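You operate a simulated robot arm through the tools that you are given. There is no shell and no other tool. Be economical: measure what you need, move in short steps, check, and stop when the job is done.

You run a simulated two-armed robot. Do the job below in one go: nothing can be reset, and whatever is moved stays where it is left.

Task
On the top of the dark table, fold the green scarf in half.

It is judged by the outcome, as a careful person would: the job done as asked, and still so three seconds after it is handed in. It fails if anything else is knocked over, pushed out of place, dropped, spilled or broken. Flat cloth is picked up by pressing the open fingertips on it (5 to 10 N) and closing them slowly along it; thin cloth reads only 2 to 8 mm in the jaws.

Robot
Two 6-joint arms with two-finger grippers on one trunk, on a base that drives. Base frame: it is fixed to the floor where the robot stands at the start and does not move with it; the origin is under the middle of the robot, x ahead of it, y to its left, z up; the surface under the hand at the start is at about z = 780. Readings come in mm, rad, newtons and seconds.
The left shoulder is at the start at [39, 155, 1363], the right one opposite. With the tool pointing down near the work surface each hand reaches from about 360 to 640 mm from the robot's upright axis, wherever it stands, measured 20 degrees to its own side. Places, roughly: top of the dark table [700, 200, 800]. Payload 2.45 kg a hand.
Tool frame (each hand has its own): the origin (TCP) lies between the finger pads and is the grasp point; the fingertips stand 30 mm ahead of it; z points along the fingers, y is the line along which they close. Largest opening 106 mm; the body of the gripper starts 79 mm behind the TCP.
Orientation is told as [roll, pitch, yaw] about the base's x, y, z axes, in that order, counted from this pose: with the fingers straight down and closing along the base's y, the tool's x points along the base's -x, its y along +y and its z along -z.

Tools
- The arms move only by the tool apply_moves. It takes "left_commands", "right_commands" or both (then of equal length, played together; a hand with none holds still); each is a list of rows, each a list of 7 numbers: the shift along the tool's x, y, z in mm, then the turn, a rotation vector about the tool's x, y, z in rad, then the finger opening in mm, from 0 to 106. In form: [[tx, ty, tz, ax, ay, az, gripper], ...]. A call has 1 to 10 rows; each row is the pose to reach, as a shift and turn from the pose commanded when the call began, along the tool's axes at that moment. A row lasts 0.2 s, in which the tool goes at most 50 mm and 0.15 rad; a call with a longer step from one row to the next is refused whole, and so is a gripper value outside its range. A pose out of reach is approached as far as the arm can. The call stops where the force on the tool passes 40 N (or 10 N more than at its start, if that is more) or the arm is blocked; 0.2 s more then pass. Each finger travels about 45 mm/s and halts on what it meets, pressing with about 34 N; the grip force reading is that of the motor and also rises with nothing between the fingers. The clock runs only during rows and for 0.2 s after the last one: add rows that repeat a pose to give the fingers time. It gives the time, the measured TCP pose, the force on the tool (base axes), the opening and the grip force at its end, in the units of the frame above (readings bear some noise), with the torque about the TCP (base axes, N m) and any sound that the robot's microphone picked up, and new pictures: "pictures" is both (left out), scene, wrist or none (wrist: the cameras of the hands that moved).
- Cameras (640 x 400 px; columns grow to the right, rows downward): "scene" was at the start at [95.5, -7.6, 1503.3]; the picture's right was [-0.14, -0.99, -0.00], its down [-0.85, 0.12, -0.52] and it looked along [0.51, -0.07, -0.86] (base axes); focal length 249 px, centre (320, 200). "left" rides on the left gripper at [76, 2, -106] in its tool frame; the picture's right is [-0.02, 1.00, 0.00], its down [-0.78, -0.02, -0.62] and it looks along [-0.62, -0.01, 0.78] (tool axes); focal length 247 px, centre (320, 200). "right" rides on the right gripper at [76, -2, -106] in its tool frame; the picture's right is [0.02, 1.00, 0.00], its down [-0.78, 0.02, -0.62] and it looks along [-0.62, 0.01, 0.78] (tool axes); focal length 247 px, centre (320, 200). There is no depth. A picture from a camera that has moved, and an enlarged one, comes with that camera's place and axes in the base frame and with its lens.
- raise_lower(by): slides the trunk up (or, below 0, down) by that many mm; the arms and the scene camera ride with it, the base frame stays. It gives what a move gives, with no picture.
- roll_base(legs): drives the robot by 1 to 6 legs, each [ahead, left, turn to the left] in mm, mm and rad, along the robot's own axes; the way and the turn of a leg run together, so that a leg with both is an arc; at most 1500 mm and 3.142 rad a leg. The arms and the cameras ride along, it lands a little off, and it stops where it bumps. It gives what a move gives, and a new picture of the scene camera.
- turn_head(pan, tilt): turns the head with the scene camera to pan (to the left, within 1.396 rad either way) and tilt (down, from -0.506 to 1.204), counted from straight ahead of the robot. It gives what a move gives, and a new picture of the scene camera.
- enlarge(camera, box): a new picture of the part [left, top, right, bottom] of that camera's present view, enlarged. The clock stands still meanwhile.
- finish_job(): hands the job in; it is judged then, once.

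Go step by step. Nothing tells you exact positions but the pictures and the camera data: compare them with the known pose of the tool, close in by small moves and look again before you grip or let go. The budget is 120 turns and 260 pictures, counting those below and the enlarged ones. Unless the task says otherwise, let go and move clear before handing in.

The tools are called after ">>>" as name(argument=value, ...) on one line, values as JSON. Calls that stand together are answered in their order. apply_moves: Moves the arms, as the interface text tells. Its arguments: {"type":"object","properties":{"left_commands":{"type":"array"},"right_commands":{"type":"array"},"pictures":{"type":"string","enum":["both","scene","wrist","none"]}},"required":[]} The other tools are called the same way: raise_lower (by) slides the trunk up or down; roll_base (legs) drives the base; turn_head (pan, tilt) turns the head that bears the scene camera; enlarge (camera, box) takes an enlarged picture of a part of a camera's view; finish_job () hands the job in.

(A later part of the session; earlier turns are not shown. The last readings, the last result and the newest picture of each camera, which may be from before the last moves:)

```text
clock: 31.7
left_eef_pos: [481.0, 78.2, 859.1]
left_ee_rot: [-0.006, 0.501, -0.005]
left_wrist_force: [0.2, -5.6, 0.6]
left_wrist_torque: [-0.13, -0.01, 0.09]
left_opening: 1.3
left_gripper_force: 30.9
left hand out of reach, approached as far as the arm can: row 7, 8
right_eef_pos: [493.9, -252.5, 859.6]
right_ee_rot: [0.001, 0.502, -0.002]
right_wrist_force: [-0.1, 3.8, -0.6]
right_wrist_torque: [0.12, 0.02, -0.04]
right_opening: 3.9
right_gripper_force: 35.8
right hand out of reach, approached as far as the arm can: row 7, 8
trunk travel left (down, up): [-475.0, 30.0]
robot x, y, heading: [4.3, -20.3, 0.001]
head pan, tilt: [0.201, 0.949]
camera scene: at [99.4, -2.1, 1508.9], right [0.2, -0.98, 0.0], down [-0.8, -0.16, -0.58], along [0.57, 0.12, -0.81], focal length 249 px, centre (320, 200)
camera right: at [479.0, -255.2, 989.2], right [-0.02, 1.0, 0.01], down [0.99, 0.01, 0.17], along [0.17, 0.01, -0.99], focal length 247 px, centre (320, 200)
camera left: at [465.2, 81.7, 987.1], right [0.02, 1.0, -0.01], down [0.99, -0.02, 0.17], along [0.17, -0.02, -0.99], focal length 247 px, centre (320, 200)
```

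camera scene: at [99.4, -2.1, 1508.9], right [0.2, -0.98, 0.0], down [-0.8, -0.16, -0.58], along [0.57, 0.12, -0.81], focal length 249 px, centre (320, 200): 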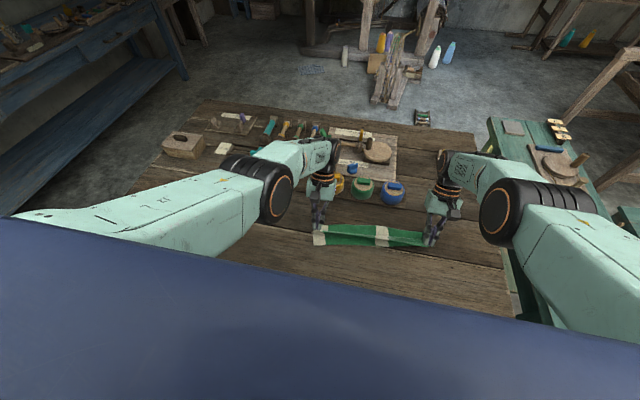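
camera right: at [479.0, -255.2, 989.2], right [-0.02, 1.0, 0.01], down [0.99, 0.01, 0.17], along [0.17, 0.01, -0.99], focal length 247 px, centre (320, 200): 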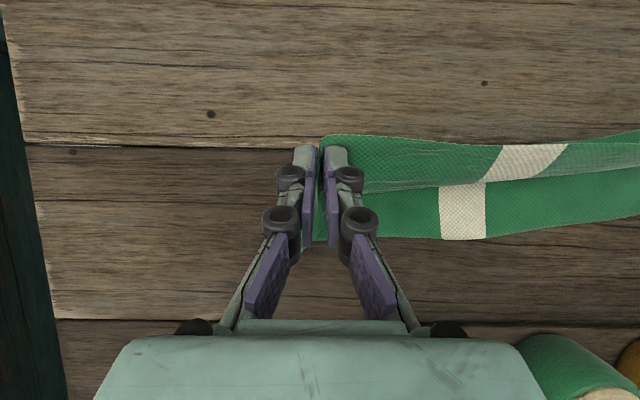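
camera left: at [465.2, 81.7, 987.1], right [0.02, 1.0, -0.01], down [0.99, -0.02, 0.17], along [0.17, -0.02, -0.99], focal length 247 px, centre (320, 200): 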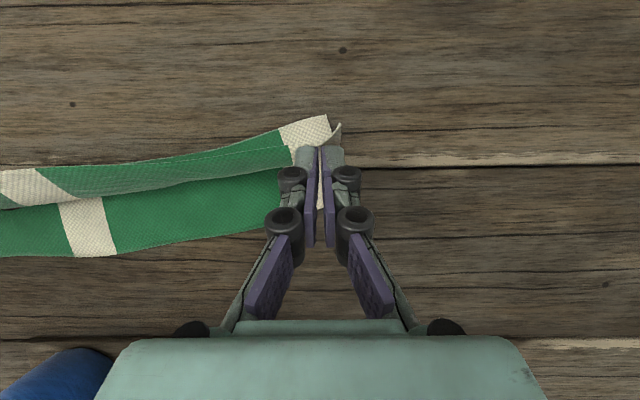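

The cloth is folding nicely and the far edge stays at x≈530–548. I'll lower the trunk 25 mm, which also gains reach, and then move further out with both hands.

>>> raise_lower(by=-25)

>>> apply_moves(right_commands=[[-10, 0, -5, 0, 0, 0, 0], [-20, 0, -11, 0, 0, 0, 0], [-30, 0, -17, 0, 0, 0, 0], [-30, 0, -17, 0, 0, 0, 0]], left_commands=[[-10, 0, -5, 0, 0, 0, 0], [-20, 0, -11, 0, 0, 0, 0], [-30, 0, -17, 0, 0, 0, 0], [-30, 0, -17, 0, 0, 0, 0]])

```text
clock: 32.4
left_eef_pos: [481.9, 78.3, 833.1]
left_ee_rot: [-0.004, 0.501, -0.004]
left_wrist_force: [0.0, -4.5, 0.8]
left_wrist_torque: [-0.14, -0.03, 0.05]
left_opening: 1.5
left_gripper_force: 30.2
right_eef_pos: [494.6, -253.2, 833.2]
right_ee_rot: [0.003, 0.501, -0.001]
right_wrist_force: [-0.2, 5.7, -0.6]
right_wrist_torque: [0.14, 0.01, -0.06]
right_opening: 4.2
right_gripper_force: 31.8
trunk travel left (down, up): [-450.0, 55.0]
robot x, y, heading: [1.3, -20.3, -0.003]
head pan, tilt: [0.201, 0.949]
```

```text
clock: 33.4
left_eef_pos: [488.2, 84.3, 840.0]
left_ee_rot: [-0.005, 0.499, -0.007]
left_wrist_force: [0.3, -8.8, 0.3]
left_wrist_torque: [-0.26, 0.02, 0.19]
left_opening: 1.6
left_gripper_force: 31.5
left hand out of reach, approached as far as the arm can: row 1, 2, 3, 4
right_eef_pos: [502.4, -251.9, 844.0]
right_ee_rot: [0.003, 0.502, -0.002]
right_wrist_force: [0.7, 7.9, 0.8]
right_wrist_torque: [0.19, 0.01, -0.16]
right_opening: 1.4
right_gripper_force: 30.4
right hand out of reach, approached as far as the arm can: row 1, 2, 3, 4
trunk travel left (down, up): [-450.0, 55.0]
robot x, y, heading: [-1.6, -21.0, 0.0]
head pan, tilt: [0.201, 0.949]
camera scene: at [100.2, -2.8, 1483.7], right [0.2, -0.98, 0.0], down [-0.8, -0.16, -0.58], along [0.57, 0.12, -0.81], focal length 249 px, centre (320, 200)
camera right: at [486.8, -255.0, 974.6], right [-0.02, 1.0, 0.01], down [0.99, 0.01, 0.17], along [0.17, 0.01, -0.99], focal length 247 px, centre (320, 200)
camera left: at [471.7, 87.2, 969.5], right [0.02, 1.0, -0.02], down [0.99, -0.02, 0.17], along [0.17, -0.02, -0.99], focal length 247 px, centre (320, 200)
```

scene: 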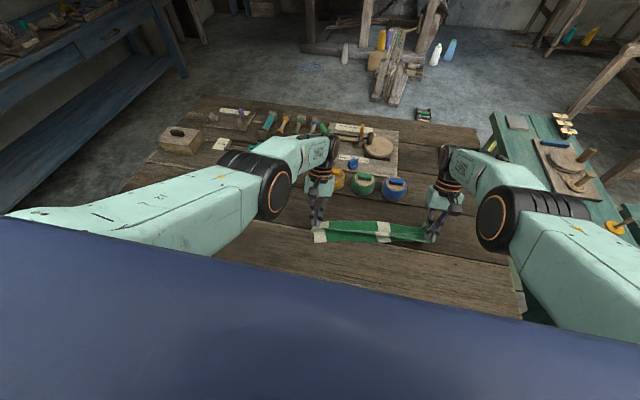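
right: 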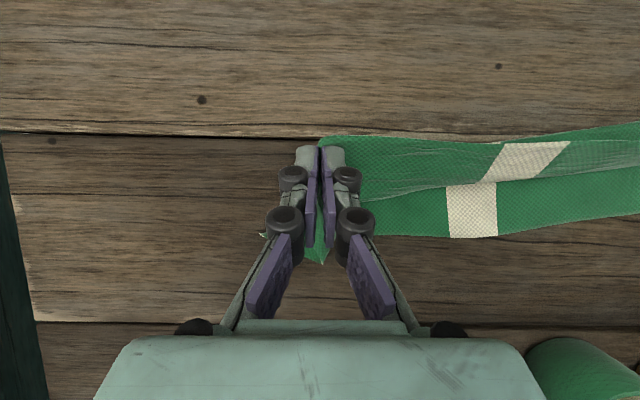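
left: 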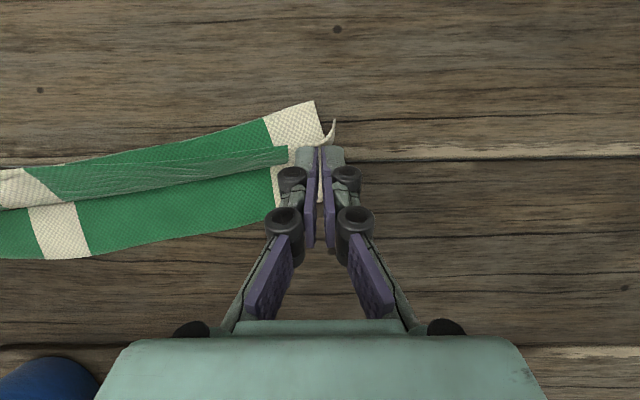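

Reach is limited by the pitch. I'll bring the pitch back down while moving outward, lowering slightly and easing the lateral tension.

>>> apply_moves(right_commands=[[-9, 2, 0, 0, -0.12, 0, 0], [-18, 2, 1, 0, -0.24, 0, 0], [-26, 2, 2, 0, -0.35, 0, 0], [-26, 2, 2, 0, -0.35, 0, 0]], left_commands=[[-8, -3, 0, 0, -0.12, 0, 0], [-16, -6, 0, 0, -0.24, 0, 0], [-23, -6, -1, 0, -0.35, 0, 0], [-23, -6, -1, 0, -0.35, 0, 0]])

```text
clock: 34.4
left_eef_pos: [553.0, 68.8, 813.9]
left_ee_rot: [-0.004, 0.15, -0.006]
left_wrist_force: [0.1, -0.7, -0.1]
left_wrist_torque: [0.01, 0.0, 0.0]
left_opening: 0.0
left_gripper_force: 28.7
left hand out of reach, approached as far as the arm can: row 1, 2, 3, 4
right_eef_pos: [523.8, -249.6, 830.1]
right_ee_rot: [-0.002, 0.15, -0.004]
right_wrist_force: [0.6, 0.3, -0.8]
right_wrist_torque: [-0.01, 0.02, 0.03]
right_opening: 5.6
right_gripper_force: 33.1
trunk travel left (down, up): [-450.0, 55.0]
robot x, y, heading: [-0.2, -19.4, 0.003]
head pan, tilt: [0.201, 0.949]
camera scene: at [101.2, -2.1, 1483.6], right [0.2, -0.98, 0.0], down [-0.8, -0.16, -0.58], along [0.57, 0.12, -0.81], focal length 249 px, centre (320, 200)
camera right: at [465.2, -252.3, 947.0], right [-0.02, 1.0, 0.0], down [0.87, 0.01, 0.5], along [0.5, 0.01, -0.87], focal length 247 px, centre (320, 200)
camera left: at [493.9, 71.5, 930.4], right [0.02, 1.0, -0.01], down [0.87, -0.02, 0.5], along [0.5, -0.02, -0.87], focal length 247 px, centre (320, 200)
```

scene: 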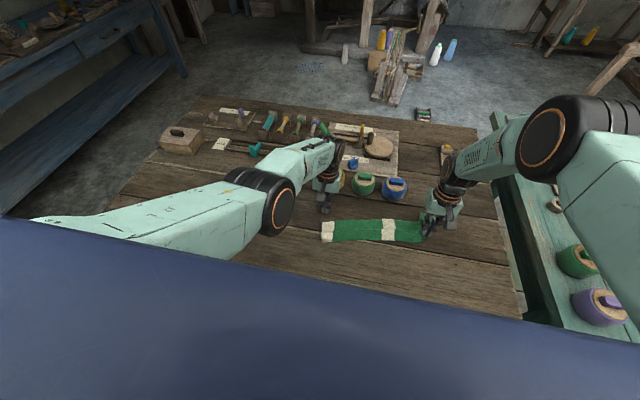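
right: 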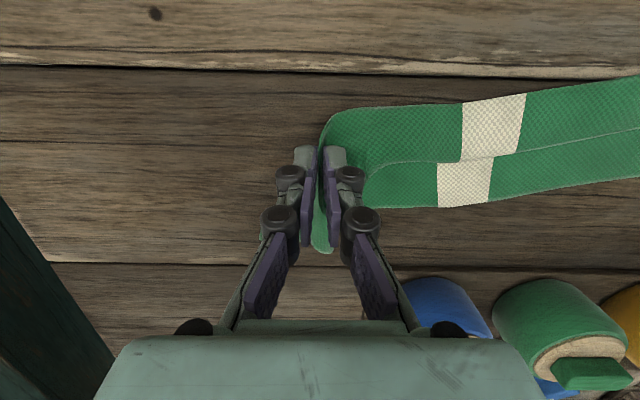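
left: 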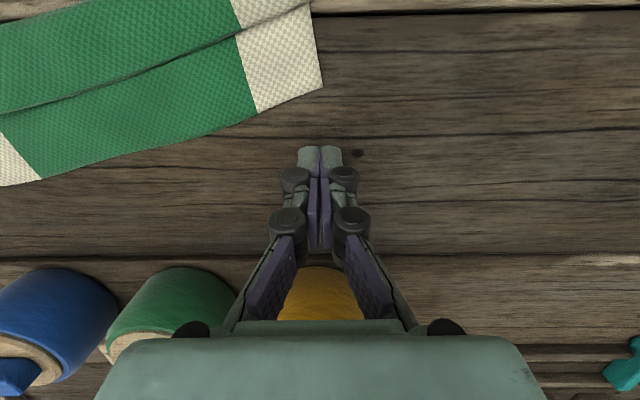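

The left hand lost its corner near the end, but that end lies mostly folded. I'll lift the left hand clear and look closely before finishing the right end.

>>> apply_moves(left_commands=[[6, 0, -30, 0, 0, 0, 0], [20, 0, -65, 0, 0, 0, 0], [40, 0, -100, 0, -0.1, 0, 0]], pictures="wrist")

>>> enlarge(camera="scene", box=[300, 190, 460, 290])

>>> enlarge(camera="right", box=[240, 60, 640, 310])

```text
clock: 35.2
left_eef_pos: [614.9, 44.4, 920.8]
left_ee_rot: [-0.004, 0.056, -0.003]
left_wrist_force: [-0.4, -0.3, -1.0]
left_wrist_torque: [-0.04, -0.02, 0.01]
left_opening: 0.1
left_gripper_force: 28.7
left hand out of reach, approached as far as the arm can: row 1, 2, 3
right_eef_pos: [522.9, -249.2, 830.2]
right_ee_rot: [0.003, 0.153, -0.001]
right_wrist_force: [0.2, -0.4, -1.9]
right_wrist_torque: [0.0, 0.02, 0.02]
right_opening: 2.6
right_gripper_force: 29.6
trunk travel left (down, up): [-450.0, 55.0]
robot x, y, heading: [2.1, -17.0, -0.006]
head pan, tilt: [0.201, 0.949]
camera left: at [545.1, 47.2, 1030.5], right [0.02, 1.0, 0.0], down [0.82, -0.02, 0.58], along [0.58, -0.02, -0.82], focal length 247 px, centre (320, 200)
```

left: 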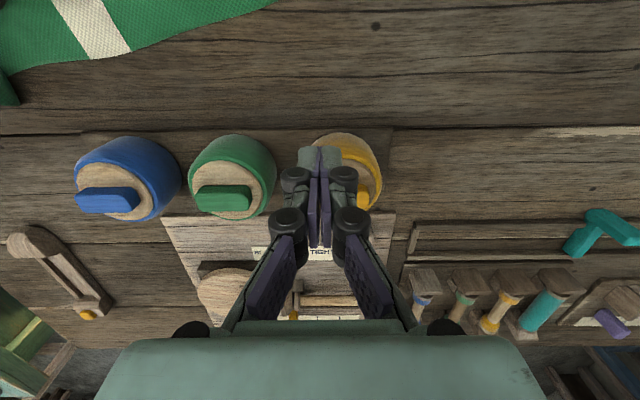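

```text
4.00 times, centred on (380, 240) of scene
camera zoom: at [100.0, -3.5, 1483.8], right [0.2, -0.98, 0.0], down [-0.8, -0.16, -0.58], along [0.57, 0.12, -0.81], focal length 995 px, centre (80, 40)
```

zoom: 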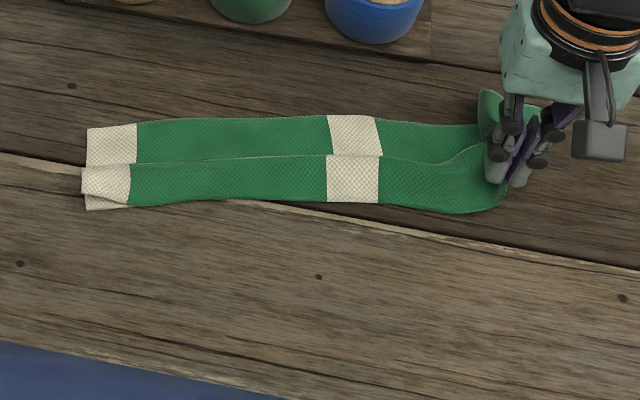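

```text
1.60 times, centred on (440, 185) of right
camera zoom: at [464.5, -252.9, 947.2], right [-0.02, 1.0, 0.0], down [0.87, 0.01, 0.5], along [0.5, 0.01, -0.87], focal length 395 px, centre (128, 224)
```

zoom: 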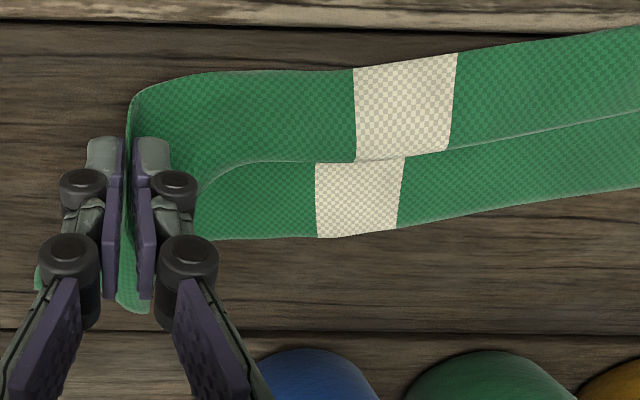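

The fold is about two-thirds across: the top edge lies ~40 mm short of the far edge. I'll bring the left hand back clear of the jars while the right hand carries its corner on to the far corner and lowers it.

>>> apply_moves(left_commands=[[0, 0, -25, 0, 0, 0, 20], [34, 26, -25, 0, 0, 0, 30], [68, 52, -25, 0, 0, 0, 30], [102, 78, -25, 0, 0, 0, 30], [130, 105, -25, 0, 0, 0, 30]], right_commands=[[-10, 0, 0, 0, 0, 0, 0], [-19, 0, 2, 0, 0, 0, 0], [-20, 0, 6, 0, 0, 0, 0], [-20, 0, 11, 0, 0, 0, 0], [-20, 0, 11, 0, 0, 0, 0]])

>>> enlarge(camera="scene", box=[300, 190, 460, 290])

```text
clock: 36.4
left_eef_pos: [636.2, 108.6, 940.6]
left_ee_rot: [-0.004, 0.053, -0.005]
left_wrist_force: [0.0, 1.3, -0.8]
left_wrist_torque: [0.0, 0.01, 0.02]
left_opening: 30.1
left_gripper_force: 0.1
left hand out of reach, approached as far as the arm can: row 1, 2, 3, 4, 5
right_eef_pos: [542.1, -250.3, 815.6]
right_ee_rot: [-0.002, 0.152, -0.004]
right_wrist_force: [1.0, -1.2, 2.7]
right_wrist_torque: [-0.02, 0.0, 0.01]
right_opening: 1.3
right_gripper_force: 31.8
trunk travel left (down, up): [-450.0, 55.0]
robot x, y, heading: [-0.2, -23.7, -0.002]
head pan, tilt: [0.201, 0.949]
camera scene: at [101.5, -0.4, 1483.6], right [0.2, -0.98, 0.0], down [-0.8, -0.16, -0.58], along [0.57, 0.11, -0.81], focal length 249 px, centre (320, 200)
camera right: at [483.7, -251.8, 932.9], right [-0.02, 1.0, 0.0], down [0.87, 0.02, 0.5], along [0.5, 0.01, -0.87], focal length 247 px, centre (320, 200)
camera left: at [566.4, 111.8, 1049.5], right [0.03, 1.0, -0.01], down [0.82, -0.02, 0.58], along [0.58, -0.02, -0.82], focal length 247 px, centre (320, 200)
```

scene: 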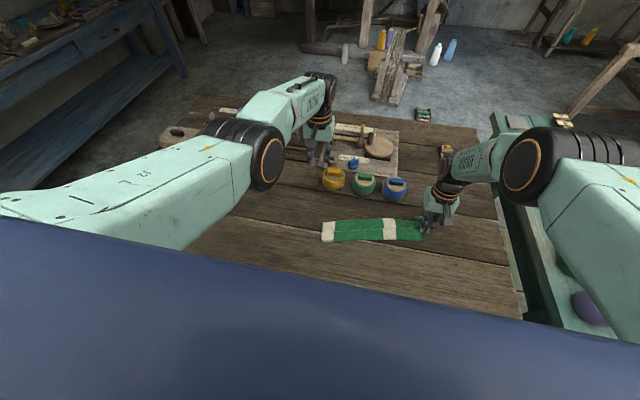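
right: 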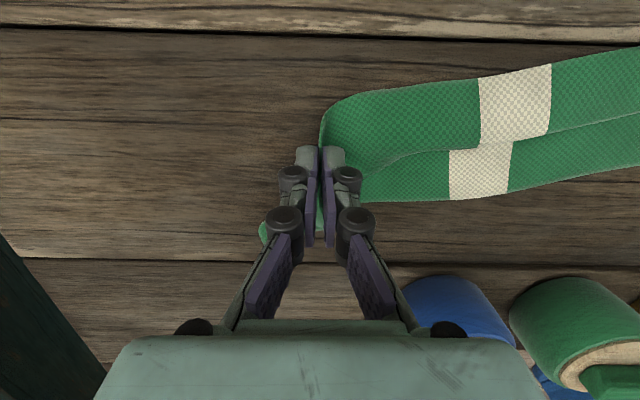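
left: 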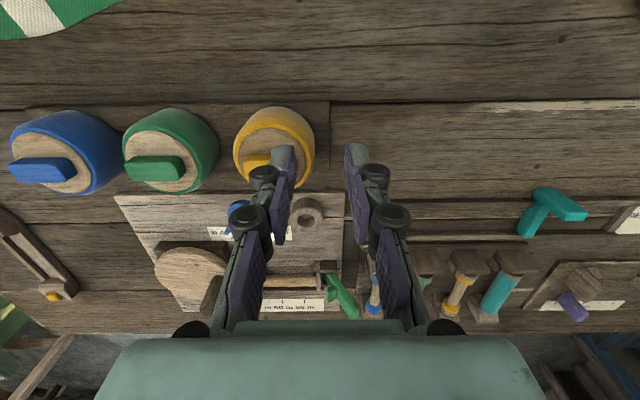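

```text
4.00 times, centred on (380, 240) of scene
camera zoom: at [101.5, -0.4, 1483.6], right [0.2, -0.98, 0.0], down [-0.8, -0.16, -0.58], along [0.57, 0.11, -0.81], focal length 995 px, centre (80, 40)
```

zoom: 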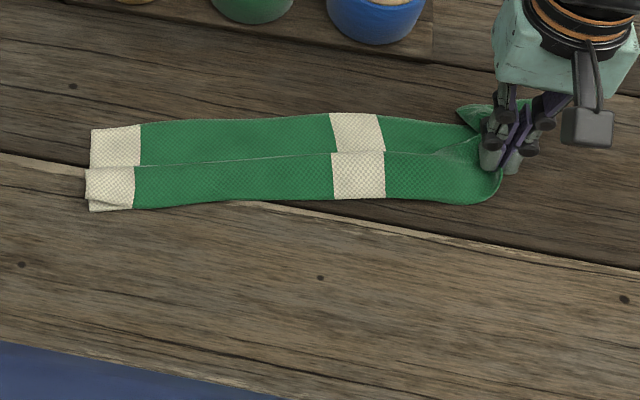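

The left arm is in an awkward elbow posture; I'll move it outward to recover. The right corner is now at the far edge, so I'll open there and lift straight up.

>>> apply_moves(right_commands=[[0, 0, 0, 0, 0, 0, 6], [0, 0, 0, 0, 0, 0, 12], [0, 0, 0, 0, 0, 0, 20], [0, 0, 0, 0, 0, 0, 28], [0, 0, -15, 0, 0, 0, 28], [0, 0, -45, 0, 0, 0, 28], [0, 0, -90, 0, 0, 0, 28]], left_commands=[[0, 20, -10, 0, 0, 0, 30], [0, 50, -20, 0, 0, 0, 30], [0, 80, -30, 0, 0, 0, 30], [0, 110, -30, 0, 0, 0, 30], [0, 140, -30, 0, 0, 0, 30], [0, 140, -30, 0, 0, 0, 30], [0, 140, -30, 0, 0, 0, 30]])

>>> enlarge(camera="scene", box=[300, 190, 460, 290])

```text
clock: 38.0
left_eef_pos: [649.4, 249.3, 970.4]
left_ee_rot: [-0.003, 0.051, -0.004]
left_wrist_force: [-0.3, -0.1, -0.2]
left_wrist_torque: [-0.02, -0.04, 0.05]
left_opening: 30.1
left_gripper_force: 0.0
left hand out of reach, approached as far as the arm can: row 1, 2, 3, 4, 5, 6, 7
right_eef_pos: [555.1, -250.6, 906.6]
right_ee_rot: [0.0, 0.152, -0.004]
right_wrist_force: [0.0, -0.1, -0.2]
right_wrist_torque: [0.02, 0.0, 0.03]
right_opening: 28.1
right_gripper_force: 0.0
trunk travel left (down, up): [-450.0, 55.0]
robot x, y, heading: [-2.5, -22.0, -0.001]
head pan, tilt: [0.201, 0.949]
camera scene: at [99.0, -3.9, 1483.9], right [0.2, -0.98, 0.0], down [-0.8, -0.16, -0.58], along [0.57, 0.12, -0.81], focal length 249 px, centre (320, 200)
camera right: at [495.3, -253.5, 1022.7], right [-0.02, 1.0, 0.0], down [0.87, 0.01, 0.5], along [0.5, 0.01, -0.87], focal length 247 px, centre (320, 200)
camera left: at [578.6, 250.9, 1079.2], right [0.03, 1.0, 0.0], down [0.81, -0.02, 0.58], along [0.58, -0.02, -0.81], focal length 247 px, centre (320, 200)
```

scene: 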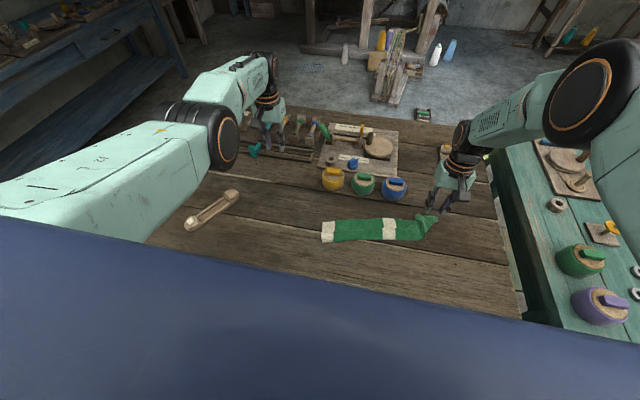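
right: 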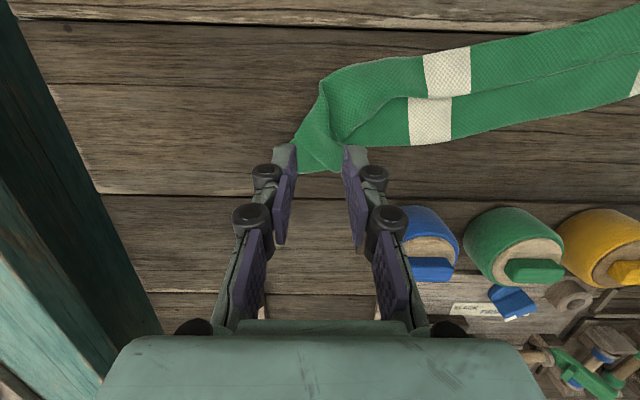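
left: 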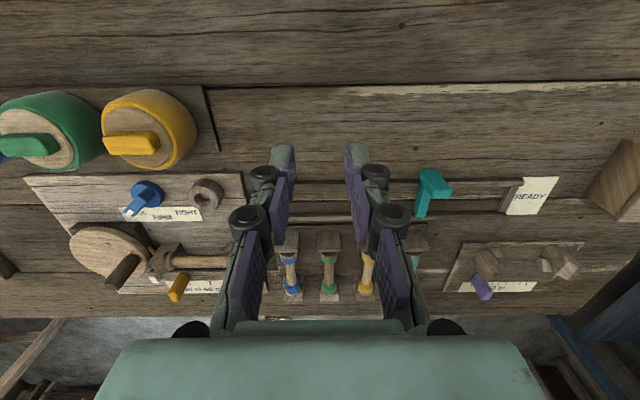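

```text
4.00 times, centred on (380, 240) of scene
camera zoom: at [99.0, -3.9, 1483.9], right [0.2, -0.98, 0.0], down [-0.8, -0.16, -0.58], along [0.57, 0.12, -0.81], focal length 995 px, centre (80, 40)
```

zoom: 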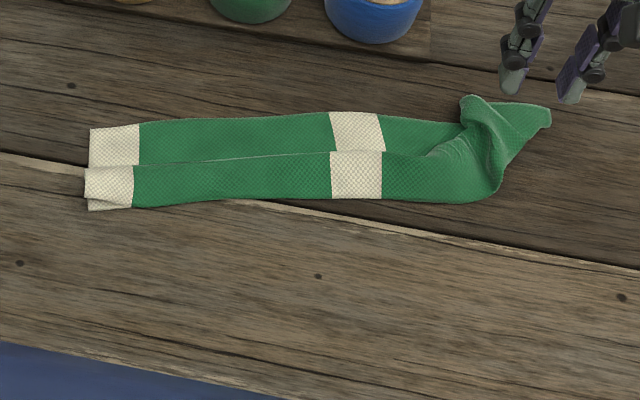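

The right end is twisted; I need a closer look to tell which corner is which.

>>> enlarge(camera="right", box=[260, 40, 480, 190])

>>> enlarge(camera="scene", box=[400, 200, 448, 250])

```text
2.67 times, centred on (370, 115) of right
camera zoom: at [495.3, -253.5, 1022.7], right [-0.02, 1.0, 0.0], down [0.87, 0.01, 0.5], along [0.5, 0.01, -0.87], focal length 659 px, centre (187, 427)
```

zoom: 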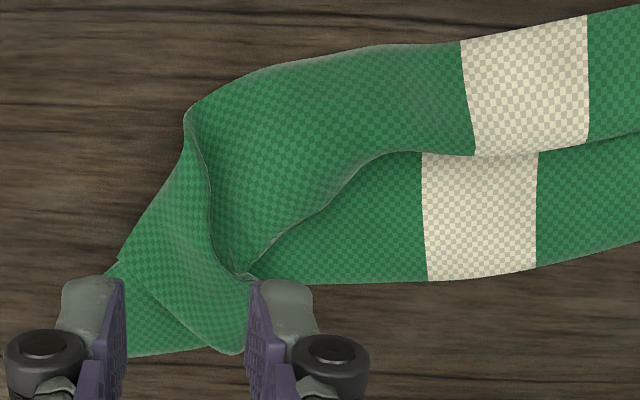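

```text
8.00 times, centred on (424, 225) of scene
camera zoom: at [99.0, -3.9, 1483.9], right [0.2, -0.98, 0.0], down [-0.8, -0.16, -0.58], along [0.57, 0.12, -0.81], focal length 1990 px, centre (-512, 0)
```

zoom: 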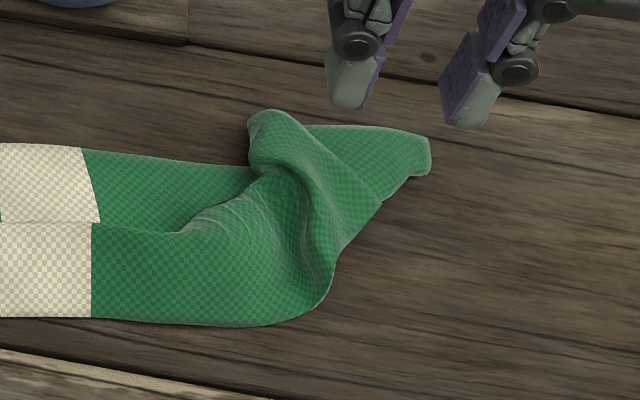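

>>> enlarge(camera="scene", box=[312, 212, 360, 250])

>>> apply_moves(right_commands=[[40, 20, -40, 0, 0, 0, 28], [80, 50, -70, 0, 0, 0, 28], [110, 80, -70, 0, 0, 0, 28], [130, 110, -70, 0, 0, 0, 28], [140, 140, -70, 0, 0, 0, 28]], left_commands=[[30, 20, 0, 0, 0, 0, 30], [60, 20, 0, 0, 0, 0, 30], [90, 20, 0, 0, 0, 0, 30], [120, 20, 0, 0, 0, 0, 30], [150, 20, 0, 0, 0, 0, 30]])

```text
10.53 times, centred on (336, 231) of scene
camera zoom: at [99.0, -3.9, 1483.9], right [0.2, -0.98, 0.0], down [-0.8, -0.16, -0.58], along [0.57, 0.12, -0.81], focal length 2619 px, centre (152, -126)
```

zoom: 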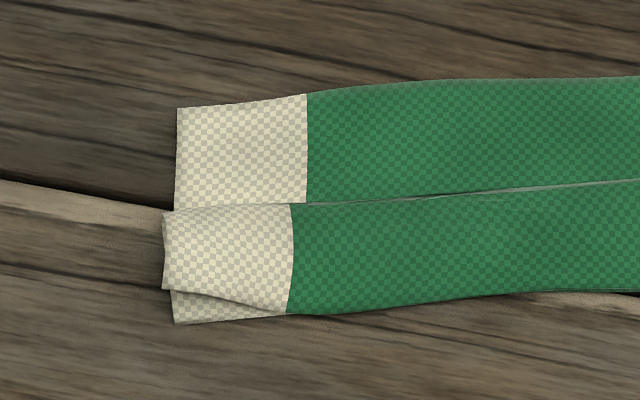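

```text
refused: row 1 steps farther than a row can; nothing moved
```

I read it now as a Z-fold: crease at x≈437–500, the top layer going out to about half width, then a flap turned back toward the robot, except at the right end where the corner is already over but bunched ~50 mm inward. First I'll fix the right corner; the right hand goes closer with zero pitch.

>>> apply_moves(right_commands=[[-15, 5, 18, 0, -0.05, 0, 28], [-29, 10, 36, 0, -0.1, 0, 28], [-43, 14, 54, 0, -0.15, 0, 28], [-43, 14, 54, 0, -0.15, 0, 28]], left_commands=[[30, 20, 0, 0, 0, 0, 30], [60, 20, 0, 0, 0, 0, 30], [90, 20, 0, 0, 0, 0, 30], [120, 20, 0, 0, 0, 0, 30]], pictures="both")

>>> enlarge(camera="right", box=[220, 20, 460, 220])

```text
clock: 39.0
left_eef_pos: [645.5, 273.2, 954.2]
left_ee_rot: [-0.004, 0.053, -0.003]
left_wrist_force: [0.2, 0.2, -0.4]
left_wrist_torque: [0.01, -0.01, 0.01]
left_opening: 30.1
left_gripper_force: 0.0
left hand out of reach, approached as far as the arm can: row 1, 2, 3, 4
right_eef_pos: [591.0, -235.3, 846.1]
right_ee_rot: [0.001, 0.001, 0.0]
right_wrist_force: [-0.1, 0.2, -0.3]
right_wrist_torque: [-0.03, -0.01, -0.01]
right_opening: 28.0
right_gripper_force: 0.0
trunk travel left (down, up): [-450.0, 55.0]
robot x, y, heading: [-1.3, -17.0, 0.004]
head pan, tilt: [0.201, 0.949]
camera scene: at [101.2, -1.4, 1483.7], right [0.2, -0.98, 0.0], down [-0.8, -0.16, -0.58], along [0.57, 0.12, -0.81], focal length 249 px, centre (320, 200)
camera right: at [514.7, -237.5, 951.4], right [-0.02, 1.0, 0.0], down [0.78, 0.02, 0.62], along [0.62, 0.01, -0.78], focal length 247 px, centre (320, 200)
camera left: at [574.9, 275.3, 1065.1], right [0.03, 1.0, -0.01], down [0.81, -0.02, 0.58], along [0.58, -0.02, -0.81], focal length 247 px, centre (320, 200)
```

scene: 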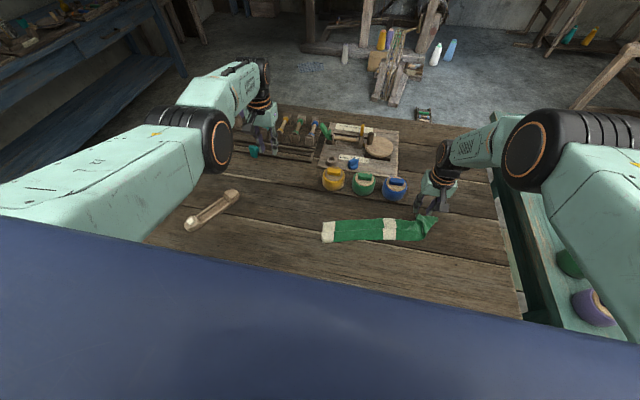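
right: 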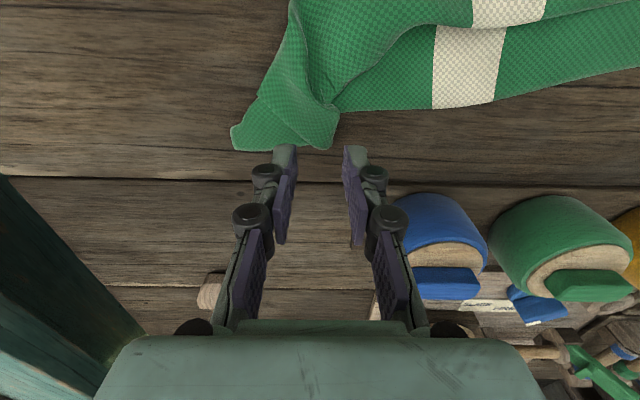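
left: 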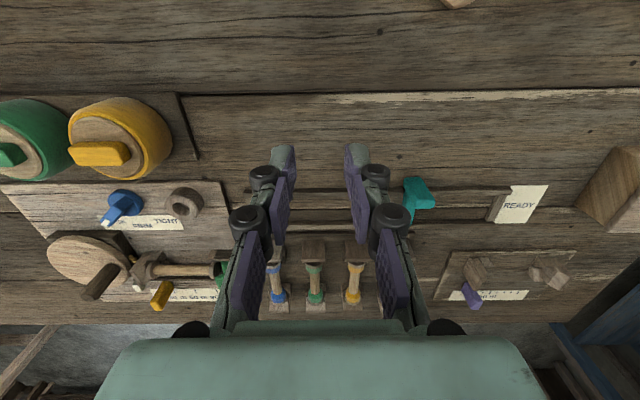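

```text
2.00 times, centred on (340, 120) of right
camera zoom: at [514.7, -237.5, 951.4], right [-0.02, 1.0, 0.0], down [0.78, 0.02, 0.62], along [0.62, 0.01, -0.78], focal length 494 px, centre (280, 360)
```

zoom: 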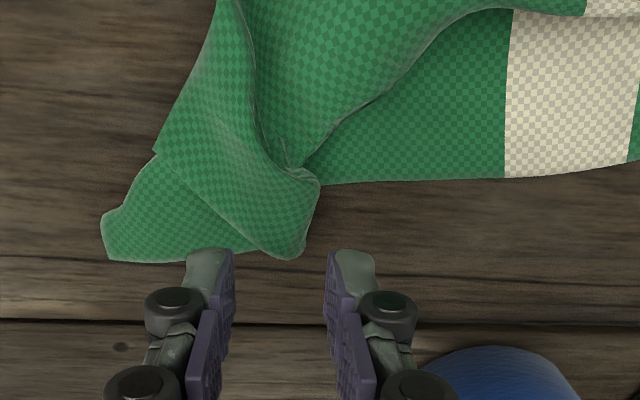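

Right end: top-layer corner at about (598,−228), lower far corner at (602,−301). I'll pinch the top corner and carry it ~70 mm to the right.

>>> apply_moves(right_commands=[[2, -5, 10, 0, 0, 0, 26], [4, -10, 20, 0, 0, 0, 26], [4, -10, 26, 0, 0, 0, 26], [4, -10, 29, 0, 0, 0, 26], [4, -10, 31, 0, 0, 0, 26]], pictures="wrist")

```text
clock: 40.2
left_eef_pos: [645.1, 272.0, 956.5]
left_ee_rot: [-0.007, 0.052, -0.003]
left_wrist_force: [-0.1, -0.4, -0.9]
left_wrist_torque: [-0.01, -0.01, -0.04]
left_opening: 29.8
left_gripper_force: 0.0
right_eef_pos: [583.5, -246.0, 812.8]
right_ee_rot: [0.0, 0.0, -0.003]
right_wrist_force: [-0.5, -0.1, -0.2]
right_wrist_torque: [0.04, 0.03, -0.01]
right_opening: 25.8
right_gripper_force: 0.1
trunk travel left (down, up): [-450.0, 55.0]
robot x, y, heading: [-4.5, -20.6, 0.003]
head pan, tilt: [0.201, 0.949]
camera right: at [509.5, -248.7, 920.7], right [-0.02, 1.0, 0.0], down [0.78, 0.01, 0.62], along [0.62, 0.01, -0.78], focal length 247 px, centre (320, 200)
```

right: 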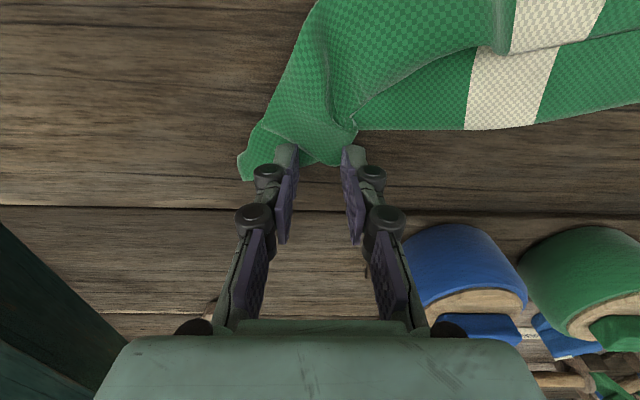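

>>> apply_moves(right_commands=[[0, 0, 0.7, 0, 0, 0, 26], [0, 0, 1.4, 0, 0, 0, 26], [0, 0, 1.9, 0, 0, 0, 26]], pictures="none")

```text
clock: 41.0
left_eef_pos: [645.4, 272.4, 955.1]
left_ee_rot: [-0.007, 0.053, -0.004]
left_wrist_force: [0.3, 0.1, 0.5]
left_wrist_torque: [0.0, 0.0, -0.02]
left_opening: 29.9
left_gripper_force: 0.0
right_eef_pos: [584.4, -246.0, 813.5]
right_ee_rot: [0.001, 0.0, -0.004]
right_wrist_force: [0.2, -1.0, 2.9]
right_wrist_torque: [-0.03, 0.02, 0.0]
right_opening: 26.3
right_gripper_force: 0.2
trunk travel left (down, up): [-450.0, 55.0]
robot x, y, heading: [-0.5, -20.8, -0.0]
head pan, tilt: [0.201, 0.949]
```

>>> apply_moves(right_commands=[[0, 0, 0.5, 0, 0, 0, 25], [0, 0, 0.6, 0, 0, 0, 22], [0, 0, 0.7, 0, 0, 0, 19], [0, 0, 0.7, 0, 0, 0, 16], [0, 0, 0.7, 0, 0, 0, 13], [0, 0, 0.7, 0, 0, 0, 10], [0, 0, 0.7, 0, 0, 0, 7], [0, 0, 0.7, 0, 0, 0, 4], [0, 0, 0.7, 0, 0, 0, 0], [0, 0, 0.7, 0, 0, 0, 0]], pictures="wrist")

>>> enlarge(camera="right", box=[220, 60, 420, 200])

```text
clock: 43.2
left_eef_pos: [643.2, 272.1, 957.3]
left_ee_rot: [-0.005, 0.052, -0.004]
left_wrist_force: [0.5, -0.1, -0.3]
left_wrist_torque: [-0.03, -0.01, -0.01]
left_opening: 30.2
left_gripper_force: 0.1
right_eef_pos: [585.1, -245.0, 814.2]
right_ee_rot: [0.0, -0.001, -0.002]
right_wrist_force: [0.6, 2.9, 12.4]
right_wrist_torque: [0.14, 0.02, 0.0]
right_opening: 4.8
right_gripper_force: 33.7
trunk travel left (down, up): [-450.0, 55.0]
robot x, y, heading: [0.1, -18.5, -0.003]
head pan, tilt: [0.201, 0.949]
camera right: at [509.5, -247.9, 919.8], right [-0.02, 1.0, 0.0], down [0.78, 0.01, 0.62], along [0.62, 0.01, -0.78], focal length 247 px, centre (320, 200)
```

right: 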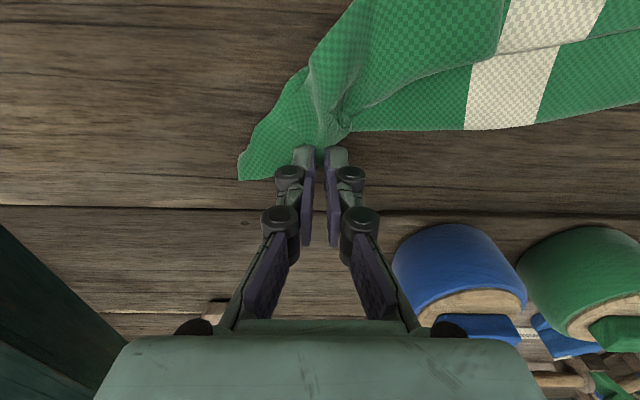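

```text
2.86 times, centred on (320, 130) of right
camera zoom: at [509.5, -247.9, 919.8], right [-0.02, 1.0, 0.0], down [0.78, 0.01, 0.62], along [0.62, 0.01, -0.78], focal length 706 px, centre (320, 400)
```

zoom: 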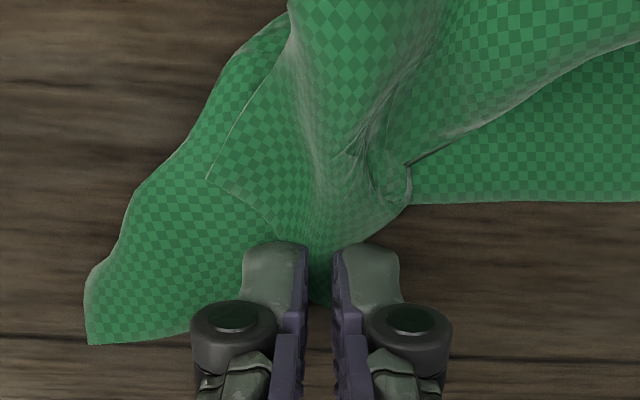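

The pinched spot is on the top layer's free edge, ~35 mm from its corner, which sits at about (560,−268). I'll lift slightly, shift it right ~22 mm, and set it down.

>>> apply_moves(right_commands=[[0, 0, -10, 0, 0, 0, 0], [0, -8, -16, 0, 0, 0, 0], [-4, -16, -16, 0, 0, 0, 0], [-8, -24, -14, 0, 0, 0, 0], [-8, -24, -6, 0, 0, 0, 0], [-8, -24, -1, 0, 0, 0, 5], [-8, -24, -1, 0, 0, 0, 14], [-8, -24, -1, 0, 0, 0, 24], [-8, -24, -20, 0, 0, 0, 28], [-8, -24, -60, 0, 0, 0, 28]], pictures="wrist")

>>> enlarge(camera="right", box=[200, 0, 440, 170])

>>> enlarge(camera="scene", box=[310, 190, 450, 270])

```text
clock: 45.4
left_eef_pos: [644.7, 271.5, 956.7]
left_ee_rot: [-0.004, 0.05, -0.004]
left_wrist_force: [-0.3, 0.2, -0.3]
left_wrist_torque: [0.0, -0.02, 0.0]
left_opening: 29.8
left_gripper_force: 0.0
right_eef_pos: [592.7, -269.6, 871.5]
right_ee_rot: [0.001, 0.005, -0.001]
right_wrist_force: [-0.4, 0.8, -0.2]
right_wrist_torque: [-0.02, 0.0, -0.01]
right_opening: 27.8
right_gripper_force: 0.1
trunk travel left (down, up): [-450.0, 55.0]
robot x, y, heading: [0.4, -21.1, -0.003]
head pan, tilt: [0.201, 0.949]
camera right: at [516.7, -272.6, 977.9], right [-0.02, 1.0, 0.0], down [0.79, 0.02, 0.62], along [0.62, 0.01, -0.79], focal length 247 px, centre (320, 200)
```

right: 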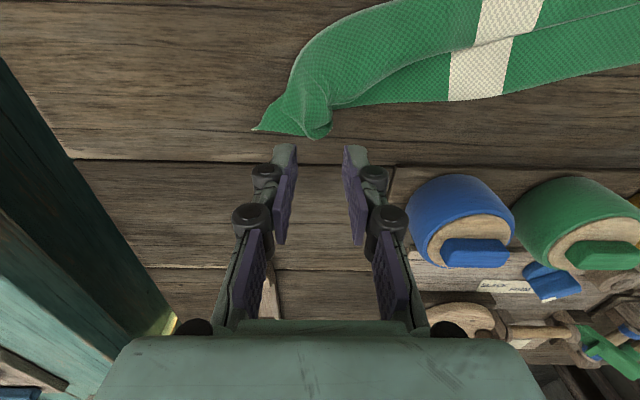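

```text
2.35 times, centred on (320, 85) of right
camera zoom: at [516.7, -272.6, 977.9], right [-0.02, 1.0, 0.0], down [0.79, 0.02, 0.62], along [0.62, 0.01, -0.79], focal length 581 px, centre (320, 471)
```

zoom: 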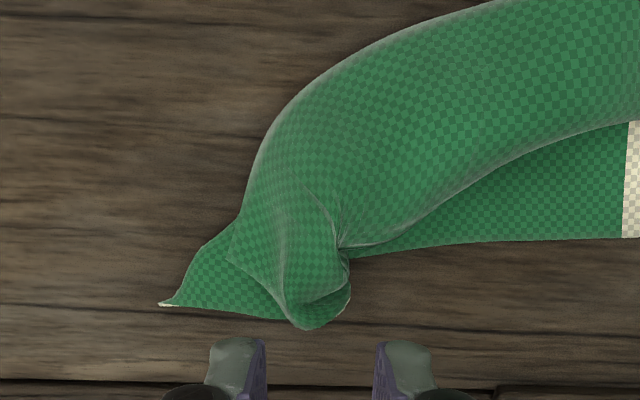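

```text
4.57 times, centred on (380, 230) of scene
camera zoom: at [99.3, -1.7, 1483.8], right [0.2, -0.98, 0.0], down [-0.8, -0.16, -0.58], along [0.57, 0.12, -0.81], focal length 1137 px, centre (46, 63)
```

zoom: 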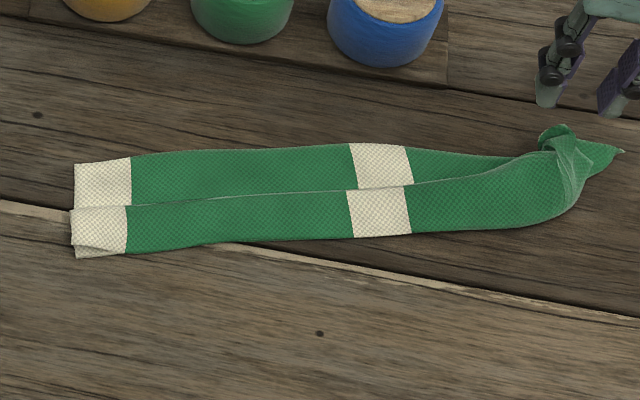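

The right end is still bunched, but its top corner (~(578,−301)) is within ~30 mm of the lower far corner (~(597,−327)). I'll grip right at that top corner, lift it high to let the bunching fall out, and lay it on the lower corner.

>>> apply_moves(right_commands=[[5, -10, 15, 0, 0, 0, 24], [10, -20, 30, 0, 0, 0, 24], [10, -20, 42, 0, 0, 0, 24], [10, -20, 50, 0, 0, 0, 24]], pictures="wrist")

>>> enlarge(camera="right", box=[220, 60, 420, 200])

```text
clock: 46.4
left_eef_pos: [644.8, 270.9, 955.1]
left_ee_rot: [-0.003, 0.052, -0.005]
left_wrist_force: [-0.4, 0.0, 0.7]
left_wrist_torque: [0.04, 0.01, -0.02]
left_opening: 30.0
left_gripper_force: 0.1
right_eef_pos: [585.0, -291.0, 822.6]
right_ee_rot: [0.0, 0.001, -0.006]
right_wrist_force: [0.4, 0.4, 1.3]
right_wrist_torque: [-0.04, 0.0, -0.03]
right_opening: 23.8
right_gripper_force: 0.0
trunk travel left (down, up): [-450.0, 55.0]
robot x, y, heading: [-1.3, -21.8, 0.002]
head pan, tilt: [0.201, 0.949]
camera right: at [508.3, -293.0, 928.0], right [-0.02, 1.0, 0.0], down [0.78, 0.01, 0.62], along [0.62, 0.01, -0.78], focal length 247 px, centre (320, 200)
```

right: 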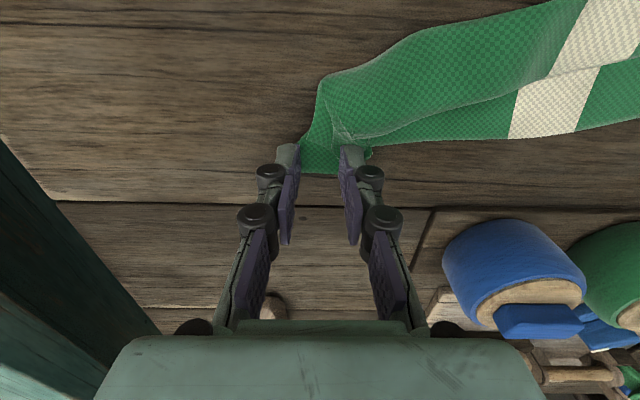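

```text
2.86 times, centred on (320, 130) of right
camera zoom: at [508.3, -293.0, 928.0], right [-0.02, 1.0, 0.0], down [0.78, 0.01, 0.62], along [0.62, 0.01, -0.78], focal length 706 px, centre (320, 400)
```

zoom: 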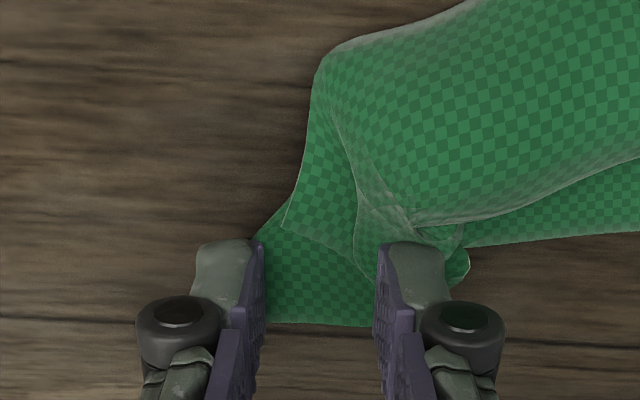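

>>> apply_moves(right_commands=[[10, 5, 0, 0, 0, 0, 24], [17, 9, 2, 0, 0, 0, 24], [17, 9, 5, 0, 0, 0, 24], [17, 9, 7, 0, 0, 0, 24], [17, 9, 8, 0, 0, 0, 24]], pictures="none")

>>> enlarge(camera="right", box=[220, 60, 420, 200])

```text
clock: 47.6
left_eef_pos: [643.6, 272.6, 957.7]
left_ee_rot: [-0.007, 0.051, -0.002]
left_wrist_force: [0.8, 0.7, -0.1]
left_wrist_torque: [0.01, -0.01, 0.04]
left_opening: 30.0
left_gripper_force: 0.1
right_eef_pos: [565.6, -281.0, 814.8]
right_ee_rot: [-0.002, -0.002, -0.003]
right_wrist_force: [-1.5, -0.1, 7.4]
right_wrist_torque: [0.14, 0.09, -0.02]
right_opening: 24.2
right_gripper_force: 0.0
trunk travel left (down, up): [-450.0, 55.0]
robot x, y, heading: [-2.0, -19.8, 0.0]
head pan, tilt: [0.201, 0.949]
```

```text
2.86 times, centred on (320, 130) of right
camera zoom: at [490.2, -283.7, 921.3], right [-0.02, 1.0, 0.0], down [0.78, 0.01, 0.62], along [0.62, 0.01, -0.78], focal length 706 px, centre (320, 400)
```

zoom: 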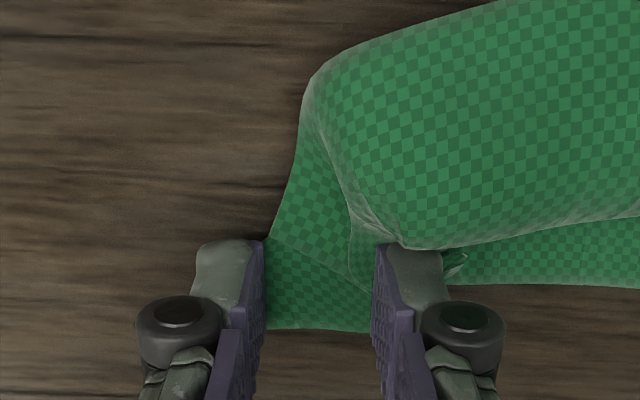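

>>> apply_moves(right_commands=[[0, 0, 0.3, 0, 0, 0, 22], [0, 0, 0.4, 0, 0, 0, 19], [0, 0, 0.5, 0, 0, 0, 16], [0, 0, 0.5, 0, 0, 0, 13], [0, 0, 0.5, 0, 0, 0, 10], [0, 0, 0.5, 0, 0, 0, 7], [0, 0, 0.5, 0, 0, 0, 3], [0, 0, 0.5, 0, 0, 0, 0], [0, 0, -2, 0, 0, 0, 0], [0, 0, -12, 0, 0, 0, 0]], pictures="wrist")

>>> enlarge(camera="right", box=[220, 60, 420, 200])

```text
clock: 49.8
left_eef_pos: [645.0, 271.3, 957.1]
left_ee_rot: [-0.006, 0.05, -0.004]
left_wrist_force: [-0.2, 0.6, -0.4]
left_wrist_torque: [-0.04, 0.0, -0.01]
left_opening: 30.2
left_gripper_force: 0.1
right_eef_pos: [564.7, -281.6, 826.0]
right_ee_rot: [-0.001, 0.0, -0.001]
right_wrist_force: [-0.1, 0.5, 1.6]
right_wrist_torque: [-0.02, -0.05, -0.01]
right_opening: 0.0
right_gripper_force: 28.4
trunk travel left (down, up): [-450.0, 55.0]
robot x, y, heading: [-1.4, -18.2, 0.003]
head pan, tilt: [0.201, 0.949]
camera right: at [489.4, -283.2, 932.7], right [-0.02, 1.0, 0.0], down [0.78, 0.01, 0.62], along [0.62, 0.01, -0.78], focal length 247 px, centre (320, 200)
```

right: 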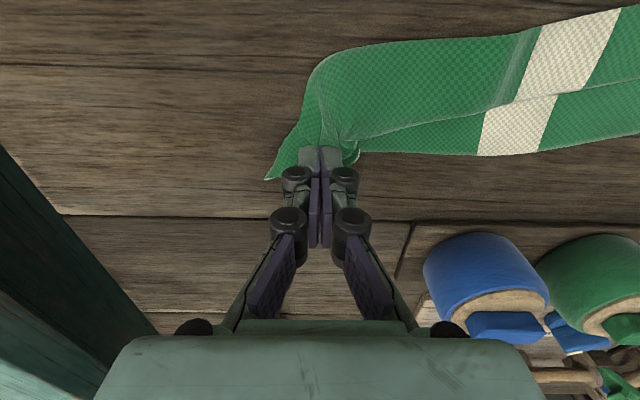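

```text
2.86 times, centred on (320, 130) of right
camera zoom: at [489.4, -283.2, 932.7], right [-0.02, 1.0, 0.0], down [0.78, 0.01, 0.62], along [0.62, 0.01, -0.78], focal length 706 px, centre (320, 400)
```

zoom: 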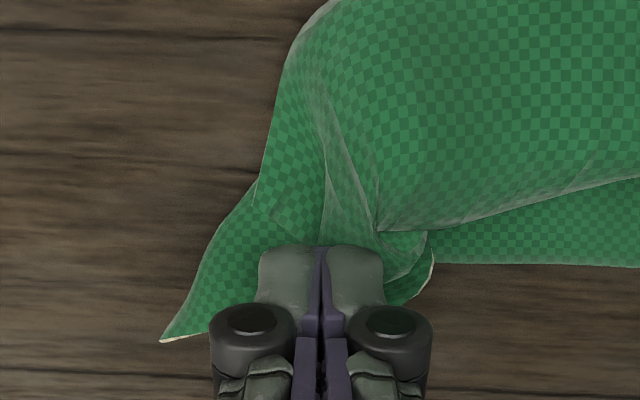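

That corner pinch slipped. The cleaner way is to unfold the right half again: grip the standing ruck near (562,−262), carry the top layer back toward the robot, and redo the fold properly.

>>> apply_moves(right_commands=[[0, 0, -15, 0, 0, 0, 10], [2, 10, -15, 0, 0, 0, 34], [2, 19, -15, 0, 0, 0, 34], [2, 19, 0, 0, 0, 0, 34], [2, 19, 8, 0, 0, 0, 34], [2, 19, 11, 0, 0, 0, 34], [2, 19, 12, 0, 0, 0, 30], [2, 19, 12.2, 0, 0, 0, 27], [2, 19, 12.4, 0, 0, 0, 24]], pictures="none")

>>> enlarge(camera="right", box=[220, 60, 420, 200])

```text
clock: 51.8
left_eef_pos: [644.5, 272.9, 957.3]
left_ee_rot: [-0.003, 0.051, -0.004]
left_wrist_force: [0.3, -0.7, 0.5]
left_wrist_torque: [-0.01, -0.01, -0.05]
left_opening: 30.1
left_gripper_force: 0.1
right_eef_pos: [565.2, -263.2, 813.9]
right_ee_rot: [-0.001, 0.002, -0.003]
right_wrist_force: [0.7, -0.8, 5.7]
right_wrist_torque: [-0.14, 0.03, 0.06]
right_opening: 24.5
right_gripper_force: 1.1
trunk travel left (down, up): [-450.0, 55.0]
robot x, y, heading: [-0.3, -18.7, -0.001]
head pan, tilt: [0.201, 0.949]
```

```text
2.86 times, centred on (320, 130) of right
camera zoom: at [488.4, -265.1, 920.4], right [-0.02, 1.0, 0.0], down [0.78, 0.01, 0.62], along [0.62, 0.01, -0.78], focal length 706 px, centre (320, 400)
```

zoom: 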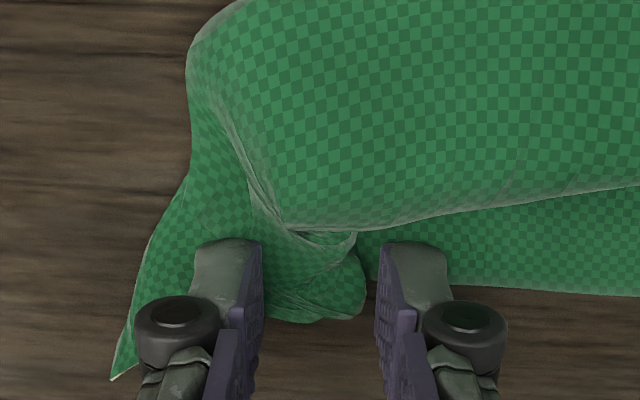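

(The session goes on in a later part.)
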